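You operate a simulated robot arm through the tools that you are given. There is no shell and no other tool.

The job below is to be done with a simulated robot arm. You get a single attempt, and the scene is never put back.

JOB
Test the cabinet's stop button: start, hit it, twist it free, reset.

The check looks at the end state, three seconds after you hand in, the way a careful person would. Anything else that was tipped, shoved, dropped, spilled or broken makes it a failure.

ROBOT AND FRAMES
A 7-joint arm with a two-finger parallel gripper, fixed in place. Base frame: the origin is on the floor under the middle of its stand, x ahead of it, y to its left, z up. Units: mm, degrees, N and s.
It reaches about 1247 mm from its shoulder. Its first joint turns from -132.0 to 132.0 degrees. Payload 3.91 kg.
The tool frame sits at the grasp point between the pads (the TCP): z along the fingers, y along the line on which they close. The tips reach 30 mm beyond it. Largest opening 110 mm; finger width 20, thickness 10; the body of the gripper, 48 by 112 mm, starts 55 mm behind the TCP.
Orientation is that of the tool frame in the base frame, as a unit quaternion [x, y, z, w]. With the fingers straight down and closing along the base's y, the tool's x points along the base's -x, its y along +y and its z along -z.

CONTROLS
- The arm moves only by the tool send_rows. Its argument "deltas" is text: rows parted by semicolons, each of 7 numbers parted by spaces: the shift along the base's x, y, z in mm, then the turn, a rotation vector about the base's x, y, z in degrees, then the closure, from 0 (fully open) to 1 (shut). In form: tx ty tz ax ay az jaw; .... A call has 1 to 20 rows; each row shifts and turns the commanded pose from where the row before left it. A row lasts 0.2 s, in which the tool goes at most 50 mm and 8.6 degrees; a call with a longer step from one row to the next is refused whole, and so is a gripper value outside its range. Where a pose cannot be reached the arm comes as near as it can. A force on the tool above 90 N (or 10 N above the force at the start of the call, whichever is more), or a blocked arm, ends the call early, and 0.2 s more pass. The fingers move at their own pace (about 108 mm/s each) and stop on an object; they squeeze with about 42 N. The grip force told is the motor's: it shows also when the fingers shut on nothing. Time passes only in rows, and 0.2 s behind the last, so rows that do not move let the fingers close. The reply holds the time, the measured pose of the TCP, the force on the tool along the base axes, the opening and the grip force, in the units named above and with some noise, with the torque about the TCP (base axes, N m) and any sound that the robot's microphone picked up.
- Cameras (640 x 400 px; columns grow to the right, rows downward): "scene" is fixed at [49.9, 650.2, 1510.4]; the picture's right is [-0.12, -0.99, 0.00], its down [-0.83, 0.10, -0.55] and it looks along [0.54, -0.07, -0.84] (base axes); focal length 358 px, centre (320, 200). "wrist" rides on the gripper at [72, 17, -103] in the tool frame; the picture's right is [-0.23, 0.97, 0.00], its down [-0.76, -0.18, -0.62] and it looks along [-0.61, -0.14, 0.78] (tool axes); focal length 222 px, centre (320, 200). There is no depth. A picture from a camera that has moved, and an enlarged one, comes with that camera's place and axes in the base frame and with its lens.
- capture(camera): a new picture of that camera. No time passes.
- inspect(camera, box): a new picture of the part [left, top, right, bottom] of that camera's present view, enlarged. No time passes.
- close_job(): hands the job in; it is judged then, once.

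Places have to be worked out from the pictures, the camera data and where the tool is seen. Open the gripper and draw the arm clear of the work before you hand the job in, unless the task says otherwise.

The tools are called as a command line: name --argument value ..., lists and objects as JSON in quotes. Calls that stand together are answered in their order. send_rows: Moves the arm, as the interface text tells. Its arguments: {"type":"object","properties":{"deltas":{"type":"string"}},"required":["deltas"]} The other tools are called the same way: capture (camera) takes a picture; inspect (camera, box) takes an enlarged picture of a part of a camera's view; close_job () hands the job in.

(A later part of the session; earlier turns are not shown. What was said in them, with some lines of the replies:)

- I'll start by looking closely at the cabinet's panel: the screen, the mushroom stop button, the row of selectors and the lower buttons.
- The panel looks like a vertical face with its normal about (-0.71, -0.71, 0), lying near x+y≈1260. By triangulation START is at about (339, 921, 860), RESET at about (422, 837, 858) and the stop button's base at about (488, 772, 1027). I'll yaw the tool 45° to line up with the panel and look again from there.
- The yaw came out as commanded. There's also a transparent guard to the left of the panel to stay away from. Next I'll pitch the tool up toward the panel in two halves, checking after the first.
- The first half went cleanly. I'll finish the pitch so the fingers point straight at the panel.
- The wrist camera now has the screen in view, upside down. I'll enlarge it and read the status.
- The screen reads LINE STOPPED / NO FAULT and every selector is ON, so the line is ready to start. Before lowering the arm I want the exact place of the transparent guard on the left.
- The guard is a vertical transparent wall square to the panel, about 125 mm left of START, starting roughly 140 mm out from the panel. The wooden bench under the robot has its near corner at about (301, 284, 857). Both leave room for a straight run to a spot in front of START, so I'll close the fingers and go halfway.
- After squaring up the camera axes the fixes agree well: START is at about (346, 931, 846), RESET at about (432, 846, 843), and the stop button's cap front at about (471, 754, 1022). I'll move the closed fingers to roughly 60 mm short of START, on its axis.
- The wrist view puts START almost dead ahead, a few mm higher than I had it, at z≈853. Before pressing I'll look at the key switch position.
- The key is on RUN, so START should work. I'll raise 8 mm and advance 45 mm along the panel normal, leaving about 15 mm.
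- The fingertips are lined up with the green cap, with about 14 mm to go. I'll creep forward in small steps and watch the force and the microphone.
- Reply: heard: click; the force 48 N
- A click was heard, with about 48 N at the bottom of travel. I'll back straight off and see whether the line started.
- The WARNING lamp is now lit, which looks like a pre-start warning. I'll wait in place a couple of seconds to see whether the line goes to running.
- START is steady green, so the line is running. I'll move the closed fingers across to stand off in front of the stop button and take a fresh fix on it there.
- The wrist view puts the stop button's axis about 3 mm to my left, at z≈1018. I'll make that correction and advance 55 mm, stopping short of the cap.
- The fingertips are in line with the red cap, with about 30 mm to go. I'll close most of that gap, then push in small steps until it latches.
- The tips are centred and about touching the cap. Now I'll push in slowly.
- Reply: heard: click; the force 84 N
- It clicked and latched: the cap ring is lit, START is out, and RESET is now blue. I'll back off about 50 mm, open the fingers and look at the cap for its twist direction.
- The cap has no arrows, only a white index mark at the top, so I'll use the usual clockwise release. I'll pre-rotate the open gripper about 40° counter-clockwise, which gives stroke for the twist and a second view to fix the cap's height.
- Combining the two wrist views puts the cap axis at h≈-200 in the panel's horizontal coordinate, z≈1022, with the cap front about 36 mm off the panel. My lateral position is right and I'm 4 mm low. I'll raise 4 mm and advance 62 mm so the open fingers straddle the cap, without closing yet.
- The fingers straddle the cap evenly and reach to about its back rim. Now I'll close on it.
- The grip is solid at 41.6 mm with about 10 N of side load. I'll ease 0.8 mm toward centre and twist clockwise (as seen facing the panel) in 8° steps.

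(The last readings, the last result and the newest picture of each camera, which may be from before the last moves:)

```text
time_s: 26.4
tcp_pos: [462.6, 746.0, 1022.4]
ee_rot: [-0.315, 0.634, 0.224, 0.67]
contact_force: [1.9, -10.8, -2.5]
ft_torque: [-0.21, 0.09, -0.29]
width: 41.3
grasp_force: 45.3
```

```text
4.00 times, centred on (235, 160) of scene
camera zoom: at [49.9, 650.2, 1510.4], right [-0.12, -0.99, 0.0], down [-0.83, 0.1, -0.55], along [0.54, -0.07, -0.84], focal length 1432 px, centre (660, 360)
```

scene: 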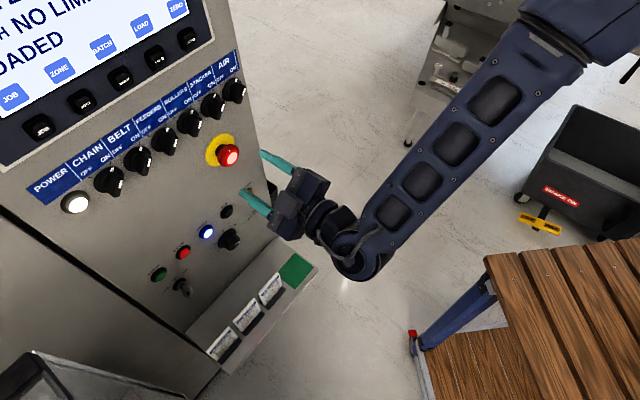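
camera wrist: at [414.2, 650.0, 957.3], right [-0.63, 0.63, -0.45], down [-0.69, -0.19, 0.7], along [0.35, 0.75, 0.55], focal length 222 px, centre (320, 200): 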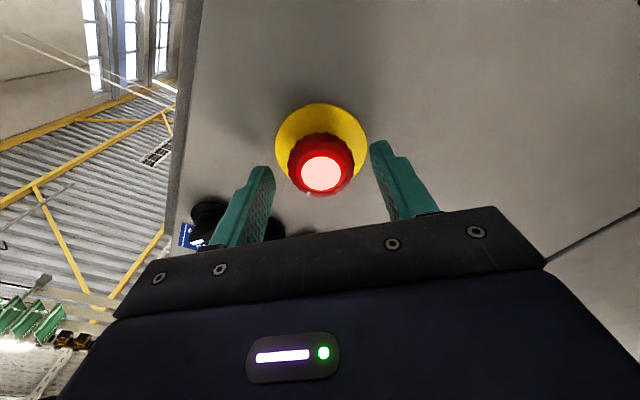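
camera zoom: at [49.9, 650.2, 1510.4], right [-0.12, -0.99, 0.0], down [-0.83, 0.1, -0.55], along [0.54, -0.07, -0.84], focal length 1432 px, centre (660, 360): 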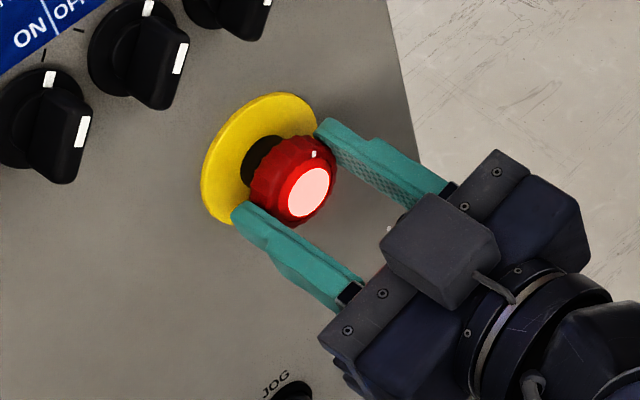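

The cap is turning with the fingers, since the white mark has moved clockwise about 30°. It hasn't released yet, so I'll keep twisting.

send_rows --deltas "0 0 0 5.66 5.66 0 1; 0 0 0 5.66 5.66 0 1; 0 0 0 0 0 0 1"

inspect --camera "wrist" --box '[220, 80, 420, 220]'

inspect --camera "scene" --box '[170, 110, 300, 210]'

```text
time_s: 27.2
tcp_pos: [463.7, 745.9, 1021.7]
ee_rot: [-0.223, 0.671, 0.315, 0.633]
contact_force: [10.2, -18.9, 5.8]
ft_torque: [-0.37, -1.13, -0.49]
width: 41.2
grasp_force: 45.3
```

```text
2.86 times, centred on (320, 150) of wrist
camera zoom: at [371.9, 692.8, 954.3], right [-0.66, 0.66, 0.36], down [-0.24, -0.64, 0.73], along [0.71, 0.39, 0.58], focal length 635 px, centre (320, 343)
```

zoom: 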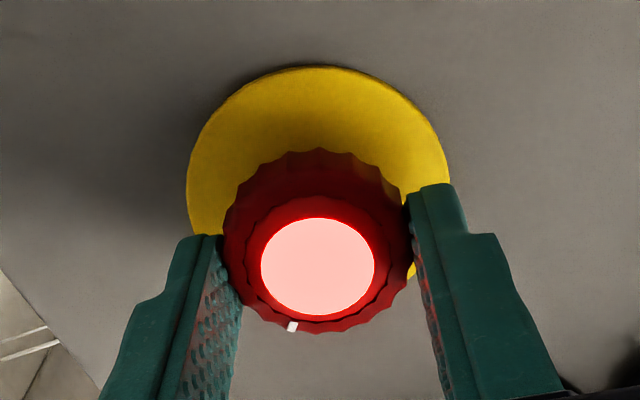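

```text
4.00 times, centred on (235, 160) of scene
camera zoom: at [49.9, 650.2, 1510.4], right [-0.12, -0.99, 0.0], down [-0.83, 0.1, -0.55], along [0.54, -0.07, -0.84], focal length 1432 px, centre (660, 360)
```

zoom: 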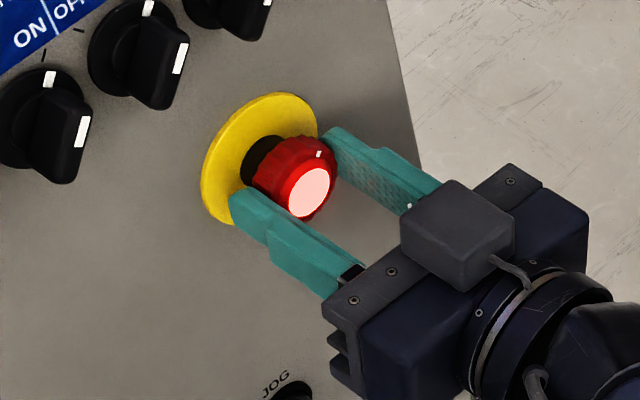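

The twist torque has climbed to about 1.1 N·m and the fingers are just starting to slip, so the cap seems to be at its stop with my grip holding it in axially. I'll hold the twist and ease back a few mm to let it come out.

send_rows --deltas "-1.4 -1.4 0 0 0 0 1; -1.4 -1.4 0 0 0 0 1; -1.4 -1.4 0 0 0 0 1; 0 0 0 0 0 0 1"

inspect --camera "scene" --box '[140, 110, 300, 260]'

inspect --camera "wrist" --box '[220, 80, 420, 220]'

```text
time_s: 28.2
tcp_pos: [460.0, 742.7, 1021.4]
ee_rot: [-0.225, 0.67, 0.315, 0.633]
contact_force: [36.5, 11.5, 11.5]
ft_torque: [0.0, -0.6, -0.33]
width: 41.2
grasp_force: 45.0
```

```text
2.67 times, centred on (220, 185) of scene
camera zoom: at [49.9, 650.2, 1510.4], right [-0.12, -0.99, 0.0], down [-0.83, 0.1, -0.55], along [0.54, -0.07, -0.84], focal length 954 px, centre (587, 240)
```

zoom: 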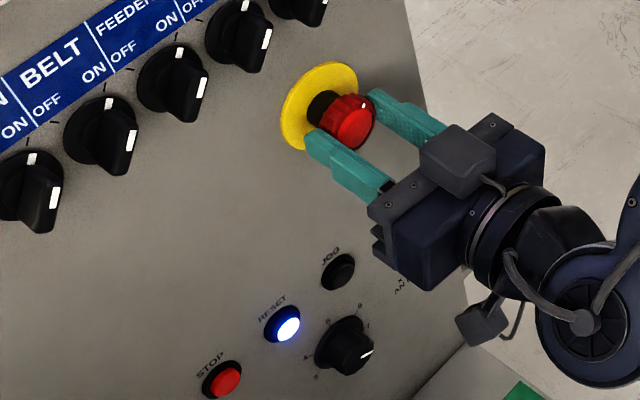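

```text
2.86 times, centred on (320, 150) of wrist
camera zoom: at [368.4, 689.3, 954.0], right [-0.66, 0.66, 0.36], down [-0.24, -0.64, 0.73], along [0.71, 0.39, 0.58], focal length 635 px, centre (320, 343)
```

zoom: 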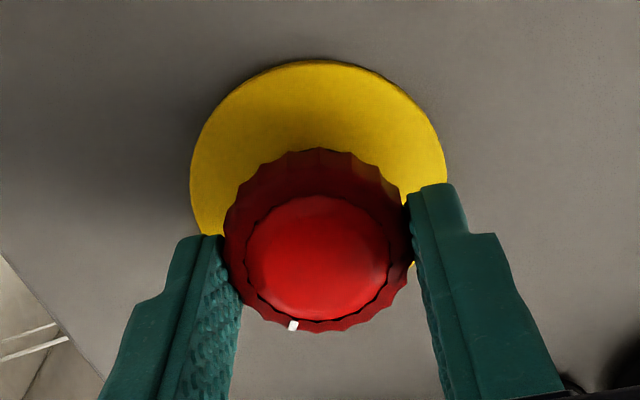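

The cap lamp has gone out, so the stop button is released; RESET is still blue and waiting. I'll open the fingers and back straight away from the cap.

send_rows --deltas "0 0 0 0 0 0 0.4; 0 0 0 0 0 0 0.4; 0 0 0 0 0 0 0.4; -7 -7 0 0 0 0 0.4; -14 -14 0 0 0 0 0.4; -14 -14 0 0 0 0 0.4; -14 -14 0 0 0 0 0.4; -14 -14 0 0 0 0 0.4; 0 0 0 0 0 0 0.4"

capture --camera "scene"

inspect --camera "scene" --box '[140, 110, 300, 260]'

capture --camera "wrist"

```text
time_s: 30.2
tcp_pos: [395.6, 679.2, 1020.5]
ee_rot: [-0.224, 0.671, 0.316, 0.632]
contact_force: [0.0, 0.2, -1.1]
ft_torque: [0.04, -0.06, 0.0]
width: 65.8
grasp_force: 0.1
```

```text
taken
```

scene: 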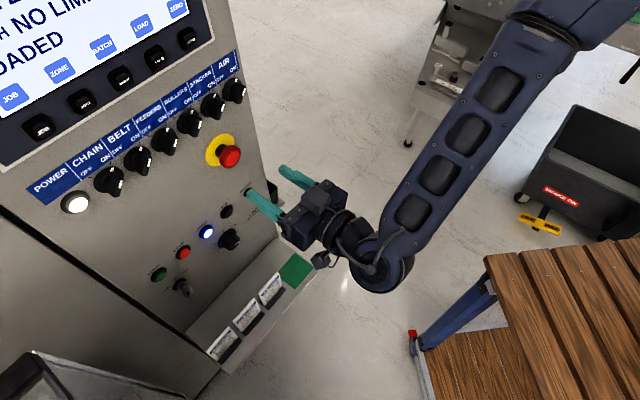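

```text
2.67 times, centred on (220, 185) of scene
camera zoom: at [49.9, 650.2, 1510.4], right [-0.12, -0.99, 0.0], down [-0.83, 0.1, -0.55], along [0.54, -0.07, -0.84], focal length 954 px, centre (587, 240)
```

zoom: 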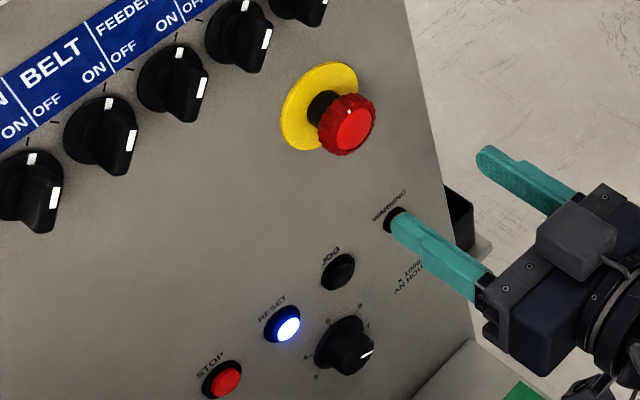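

```text
taken
camera wrist: at [303.7, 625.1, 953.6], right [-0.66, 0.66, 0.36], down [-0.24, -0.64, 0.73], along [0.71, 0.4, 0.58], focal length 222 px, centre (320, 200)
```

wrist: 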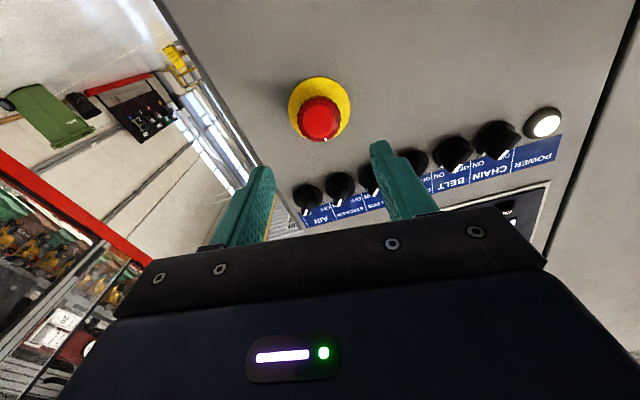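

The stop button is out, its index mark back at the top and its lamp off. Next I'll close the fingers, level the tool and move to a standoff in front of RESET, at about h=-297, z=849.

send_rows --deltas "0 0 0 -5.66 -5.66 0 1; -4.9 17.9 -28.6 0 0 0 1; -4.9 17.9 -28.6 0 0 0 1; -4.9 17.9 -28.6 0 0 0 1; -4.9 17.9 -28.6 0 0 0 1; -4.9 17.9 -28.6 0 0 0 1; -4.9 17.9 -28.6 0 0 0 1; 0 0 0 0 0 0 1"

capture --camera "wrist"

inspect --camera "scene" --box '[140, 180, 300, 300]'

```text
time_s: 32.0
tcp_pos: [365.0, 787.3, 849.9]
ee_rot: [-0.271, 0.654, 0.269, 0.653]
contact_force: [0.1, -0.2, -0.6]
ft_torque: [0.0, 0.04, 0.01]
width: 0.1
grasp_force: 37.5
```

```text
taken
camera wrist: at [280.5, 726.5, 779.8], right [-0.69, 0.69, 0.23], down [-0.31, -0.57, 0.76], along [0.65, 0.45, 0.61], focal length 222 px, centre (320, 200)
```

wrist: 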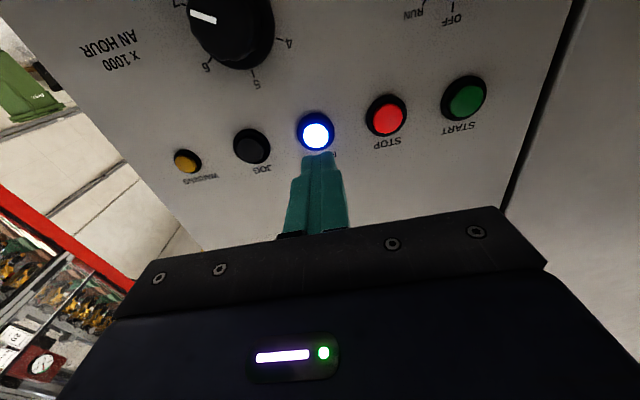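

```text
3.33 times, centred on (220, 240) of scene
camera zoom: at [49.9, 650.2, 1510.4], right [-0.12, -0.99, 0.0], down [-0.83, 0.1, -0.55], along [0.54, -0.07, -0.84], focal length 1193 px, centre (653, 67)
```

zoom: 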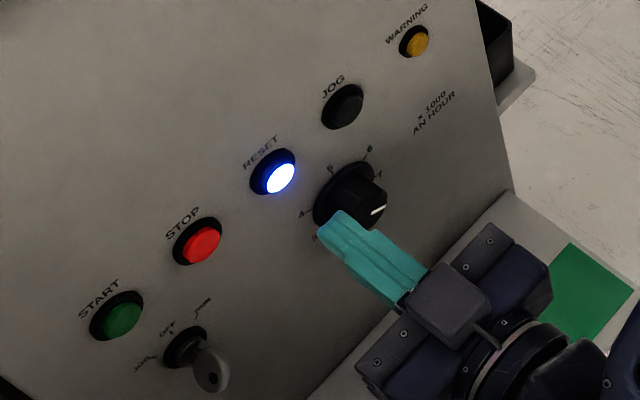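

RESET is dead ahead, about 3.5 mm to the right and 3 mm above the tool axis. I'll correct that and advance 38 mm, stopping short of it.

send_rows --deltas "2.5 -2.5 3 0 0 0 1; 9 9 0 0 0 0 1; 9 9 0 0 0 0 1; 9 9 0 0 0 0 1; 0 0 0 0 0 0 1"

inspect --camera "wrist" --box '[220, 80, 420, 220]'

inspect --camera "scene" --box '[140, 180, 300, 300]'

```text
time_s: 33.2
tcp_pos: [395.0, 811.2, 852.4]
ee_rot: [-0.271, 0.654, 0.27, 0.653]
contact_force: [-0.6, 1.0, 0.6]
ft_torque: [0.01, -0.03, 0.01]
width: 0.1
grasp_force: 37.8
```

```text
2.86 times, centred on (320, 150) of wrist
camera zoom: at [310.7, 750.7, 782.9], right [-0.69, 0.69, 0.23], down [-0.31, -0.57, 0.76], along [0.65, 0.45, 0.61], focal length 635 px, centre (320, 343)
```

zoom: 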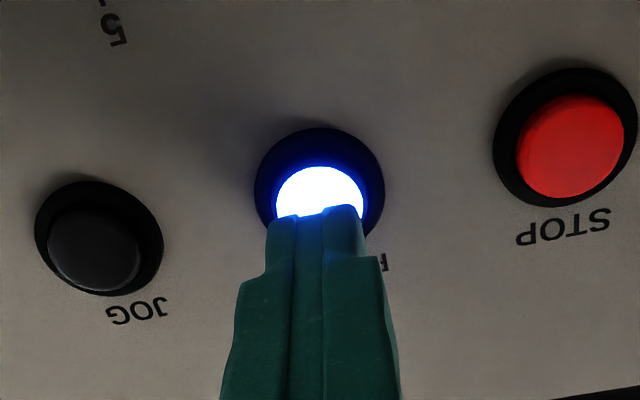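

```text
3.33 times, centred on (220, 240) of scene
camera zoom: at [49.9, 650.2, 1510.4], right [-0.12, -0.99, 0.0], down [-0.83, 0.1, -0.55], along [0.54, -0.07, -0.84], focal length 1193 px, centre (653, 67)
```

zoom: 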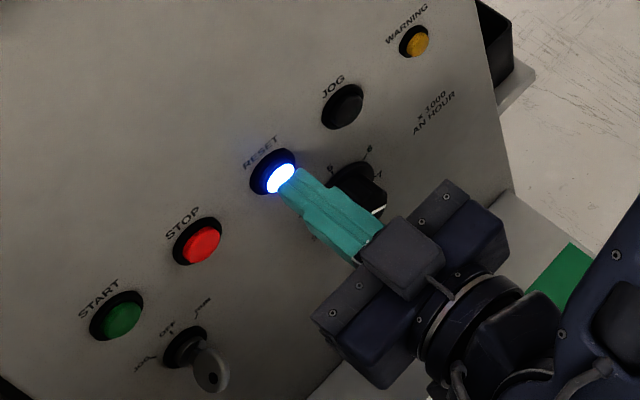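

The tips are centred on the blue cap. I'll press it with the same gentle creep I used on START.

send_rows --deltas "2.8 2.8 0 0 0 0 1; 2.1 2.1 0 0 0 0 1; 2.1 2.1 0 0 0 0 1; 2.1 2.1 0 0 0 0 1; 1.8 1.8 0 0 0 0 1; 0 0 0 0 0 0 1"

inspect --camera "scene" --box '[140, 120, 300, 300]'

```text
time_s: 34.6
tcp_pos: [405.2, 821.0, 852.6]
ee_rot: [-0.271, 0.655, 0.27, 0.652]
contact_force: [-16.7, -34.3, 5.6]
ft_torque: [0.09, -0.1, -0.39]
width: 0.0
grasp_force: 38.1
heard: click
```

```text
2.22 times, centred on (220, 210) of scene
camera zoom: at [49.9, 650.2, 1510.4], right [-0.12, -0.99, 0.0], down [-0.83, 0.1, -0.55], along [0.54, -0.07, -0.84], focal length 795 px, centre (542, 178)
```

zoom: 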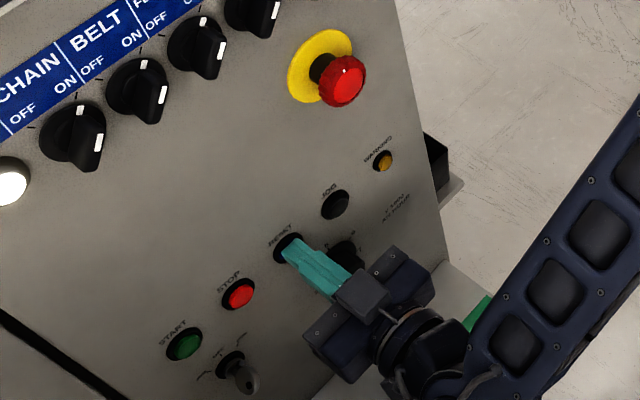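

RESET clicked and its blue lamp looks out. I'll back straight off and check the whole panel.

send_rows --deltas "-3 -3 0 0 0 0 1; -7 -7 0 0 0 0 1; -14 -14 0 0 0 0 1; -20 -20 0 0 0 0 1; -20 -20 0 0 0 0 1; -20 -20 0 0 0 0 1; -20 -20 0 0 0 0 1; 0 0 0 0 0 0 1; 0 0 0 0 0 0 1"

capture --camera "scene"

inspect --camera "scene" --box '[140, 120, 300, 300]'

capture --camera "wrist"

```text
time_s: 36.6
tcp_pos: [301.3, 718.2, 852.6]
ee_rot: [-0.271, 0.654, 0.27, 0.653]
contact_force: [0.8, 0.3, 0.0]
ft_torque: [0.02, -0.03, -0.01]
width: 0.0
grasp_force: 37.4
```

```text
taken
```

scene: 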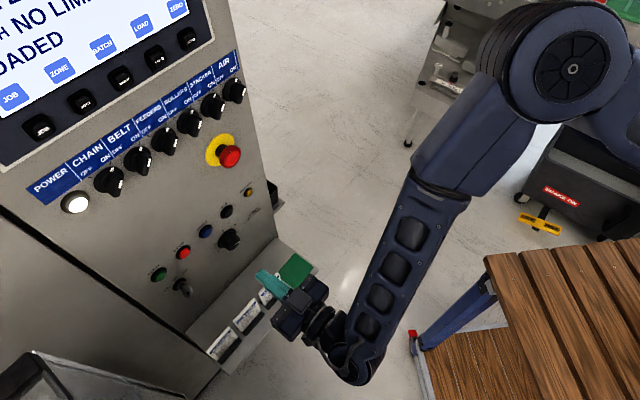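

```text
2.22 times, centred on (220, 210) of scene
camera zoom: at [49.9, 650.2, 1510.4], right [-0.12, -0.99, 0.0], down [-0.83, 0.1, -0.55], along [0.54, -0.07, -0.84], focal length 795 px, centre (542, 178)
```

zoom: 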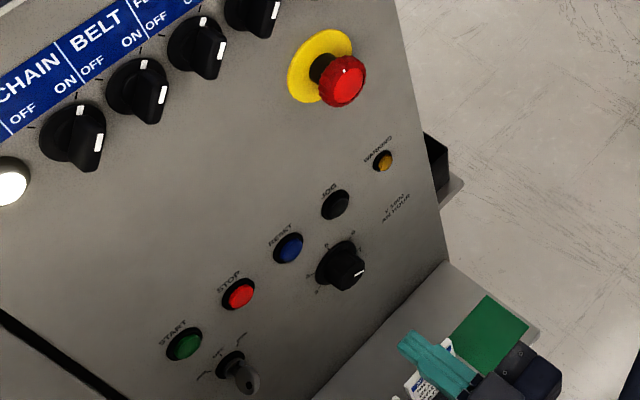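

```text
taken
camera wrist: at [216.6, 656.9, 782.4], right [-0.69, 0.69, 0.23], down [-0.31, -0.57, 0.76], along [0.65, 0.45, 0.61], focal length 222 px, centre (320, 200)
```

wrist: 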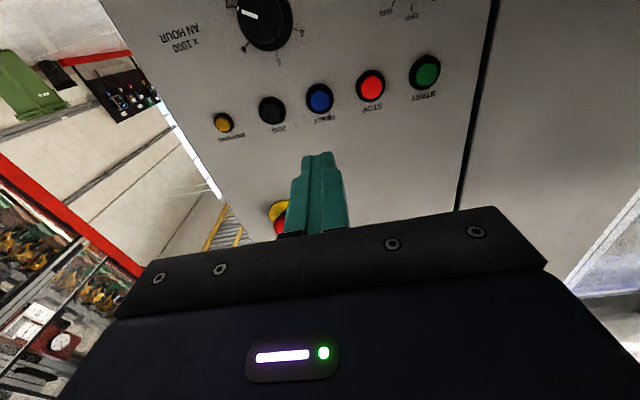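

All the lower lamps are back to idle and RESET is out. I'll draw the arm back and up to the earlier clear position with the gripper open, then read the screen from there.

send_rows --deltas "-10.4 -16.2 33.5 0 0 0 1; -10.4 -16.2 33.5 0 0 0 1; -10.4 -16.2 33.5 0 0 0 1; -10.4 -16.2 33.5 0 0 0 1; -10.4 -16.2 33.5 0 0 0 0; -10.4 -16.2 33.5 0 0 0 0; -10.4 -16.2 33.5 0 0 0 0; -10.4 -16.2 33.5 0 0 0 0; -10.4 -16.2 33.5 0 0 0 0; -10.4 -16.2 33.5 0 0 0 0; -10.4 -16.2 33.5 0 0 0 0; 0 0 0 0 0 0 0; 0 0 0 0 0 0 0"

capture --camera "scene"

inspect --camera "wrist" --box '[270, 40, 440, 240]'

inspect --camera "scene" --box '[60, 60, 320, 380]'

```text
time_s: 39.4
tcp_pos: [186.5, 539.4, 1219.8]
ee_rot: [-0.272, 0.654, 0.271, 0.652]
contact_force: [-0.3, -0.6, -0.2]
ft_torque: [0.01, -0.01, -0.01]
width: 110.0
grasp_force: 0.0
```

```text
taken
```

scene: 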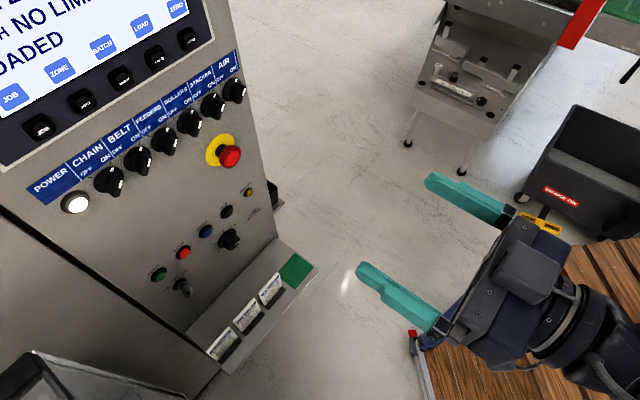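

```text
2.00 times, centred on (355, 140) of wrist
camera zoom: at [102.1, 478.7, 1149.8], right [-0.69, 0.69, 0.23], down [-0.31, -0.57, 0.76], along [0.65, 0.45, 0.61], focal length 444 px, centre (250, 320)
```

zoom: 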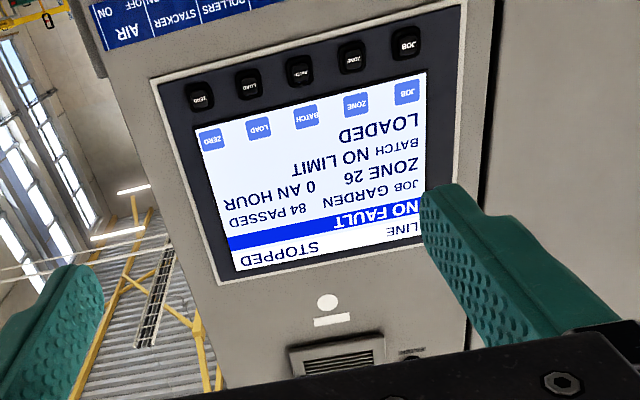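

```text
1.25 times, centred on (190, 220) of scene
camera zoom: at [49.9, 650.2, 1510.4], right [-0.12, -0.99, 0.0], down [-0.83, 0.1, -0.55], along [0.54, -0.07, -0.84], focal length 447 px, centre (482, 175)
```

zoom: 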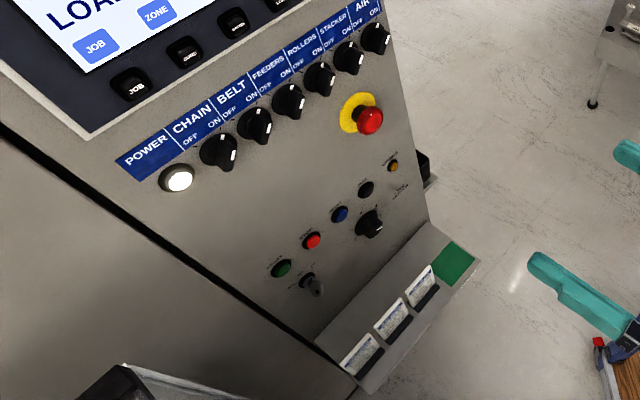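

The screen reads LINE STOPPED / NO FAULT. The count went from 72 to 84, which confirms the line ran before the stop. The stop button is out, RESET is dark, the selectors, key and cards look unchanged, and the arm is clear with the gripper open. I'm handing the job in.

close_job

```text
The job is handed in.
```

I ran the full stop-button test on the cabinet and handed the job in. I haven't seen the result of the check.

1. **Start:** I pressed START. The WARNING lamp came on first, then START went steady green. The screen's passed count went from 72 to 84, so the line did run.
2. **Hit:** I pushed the stop button until it latched. START went out, the button lit, and RESET turned blue.
3. **Twist free:** I turned the cap clockwise about 45° and eased it outward. Its lamp went out and it popped back to its released position.
4. **Reset:** I pressed RESET and its blue lamp went out.

At hand-in the screen showed LINE STOPPED and NO FAULT. In the last pictures the selectors, key and job cards looked as they did at the start. The arm was drawn clear with the gripper open.
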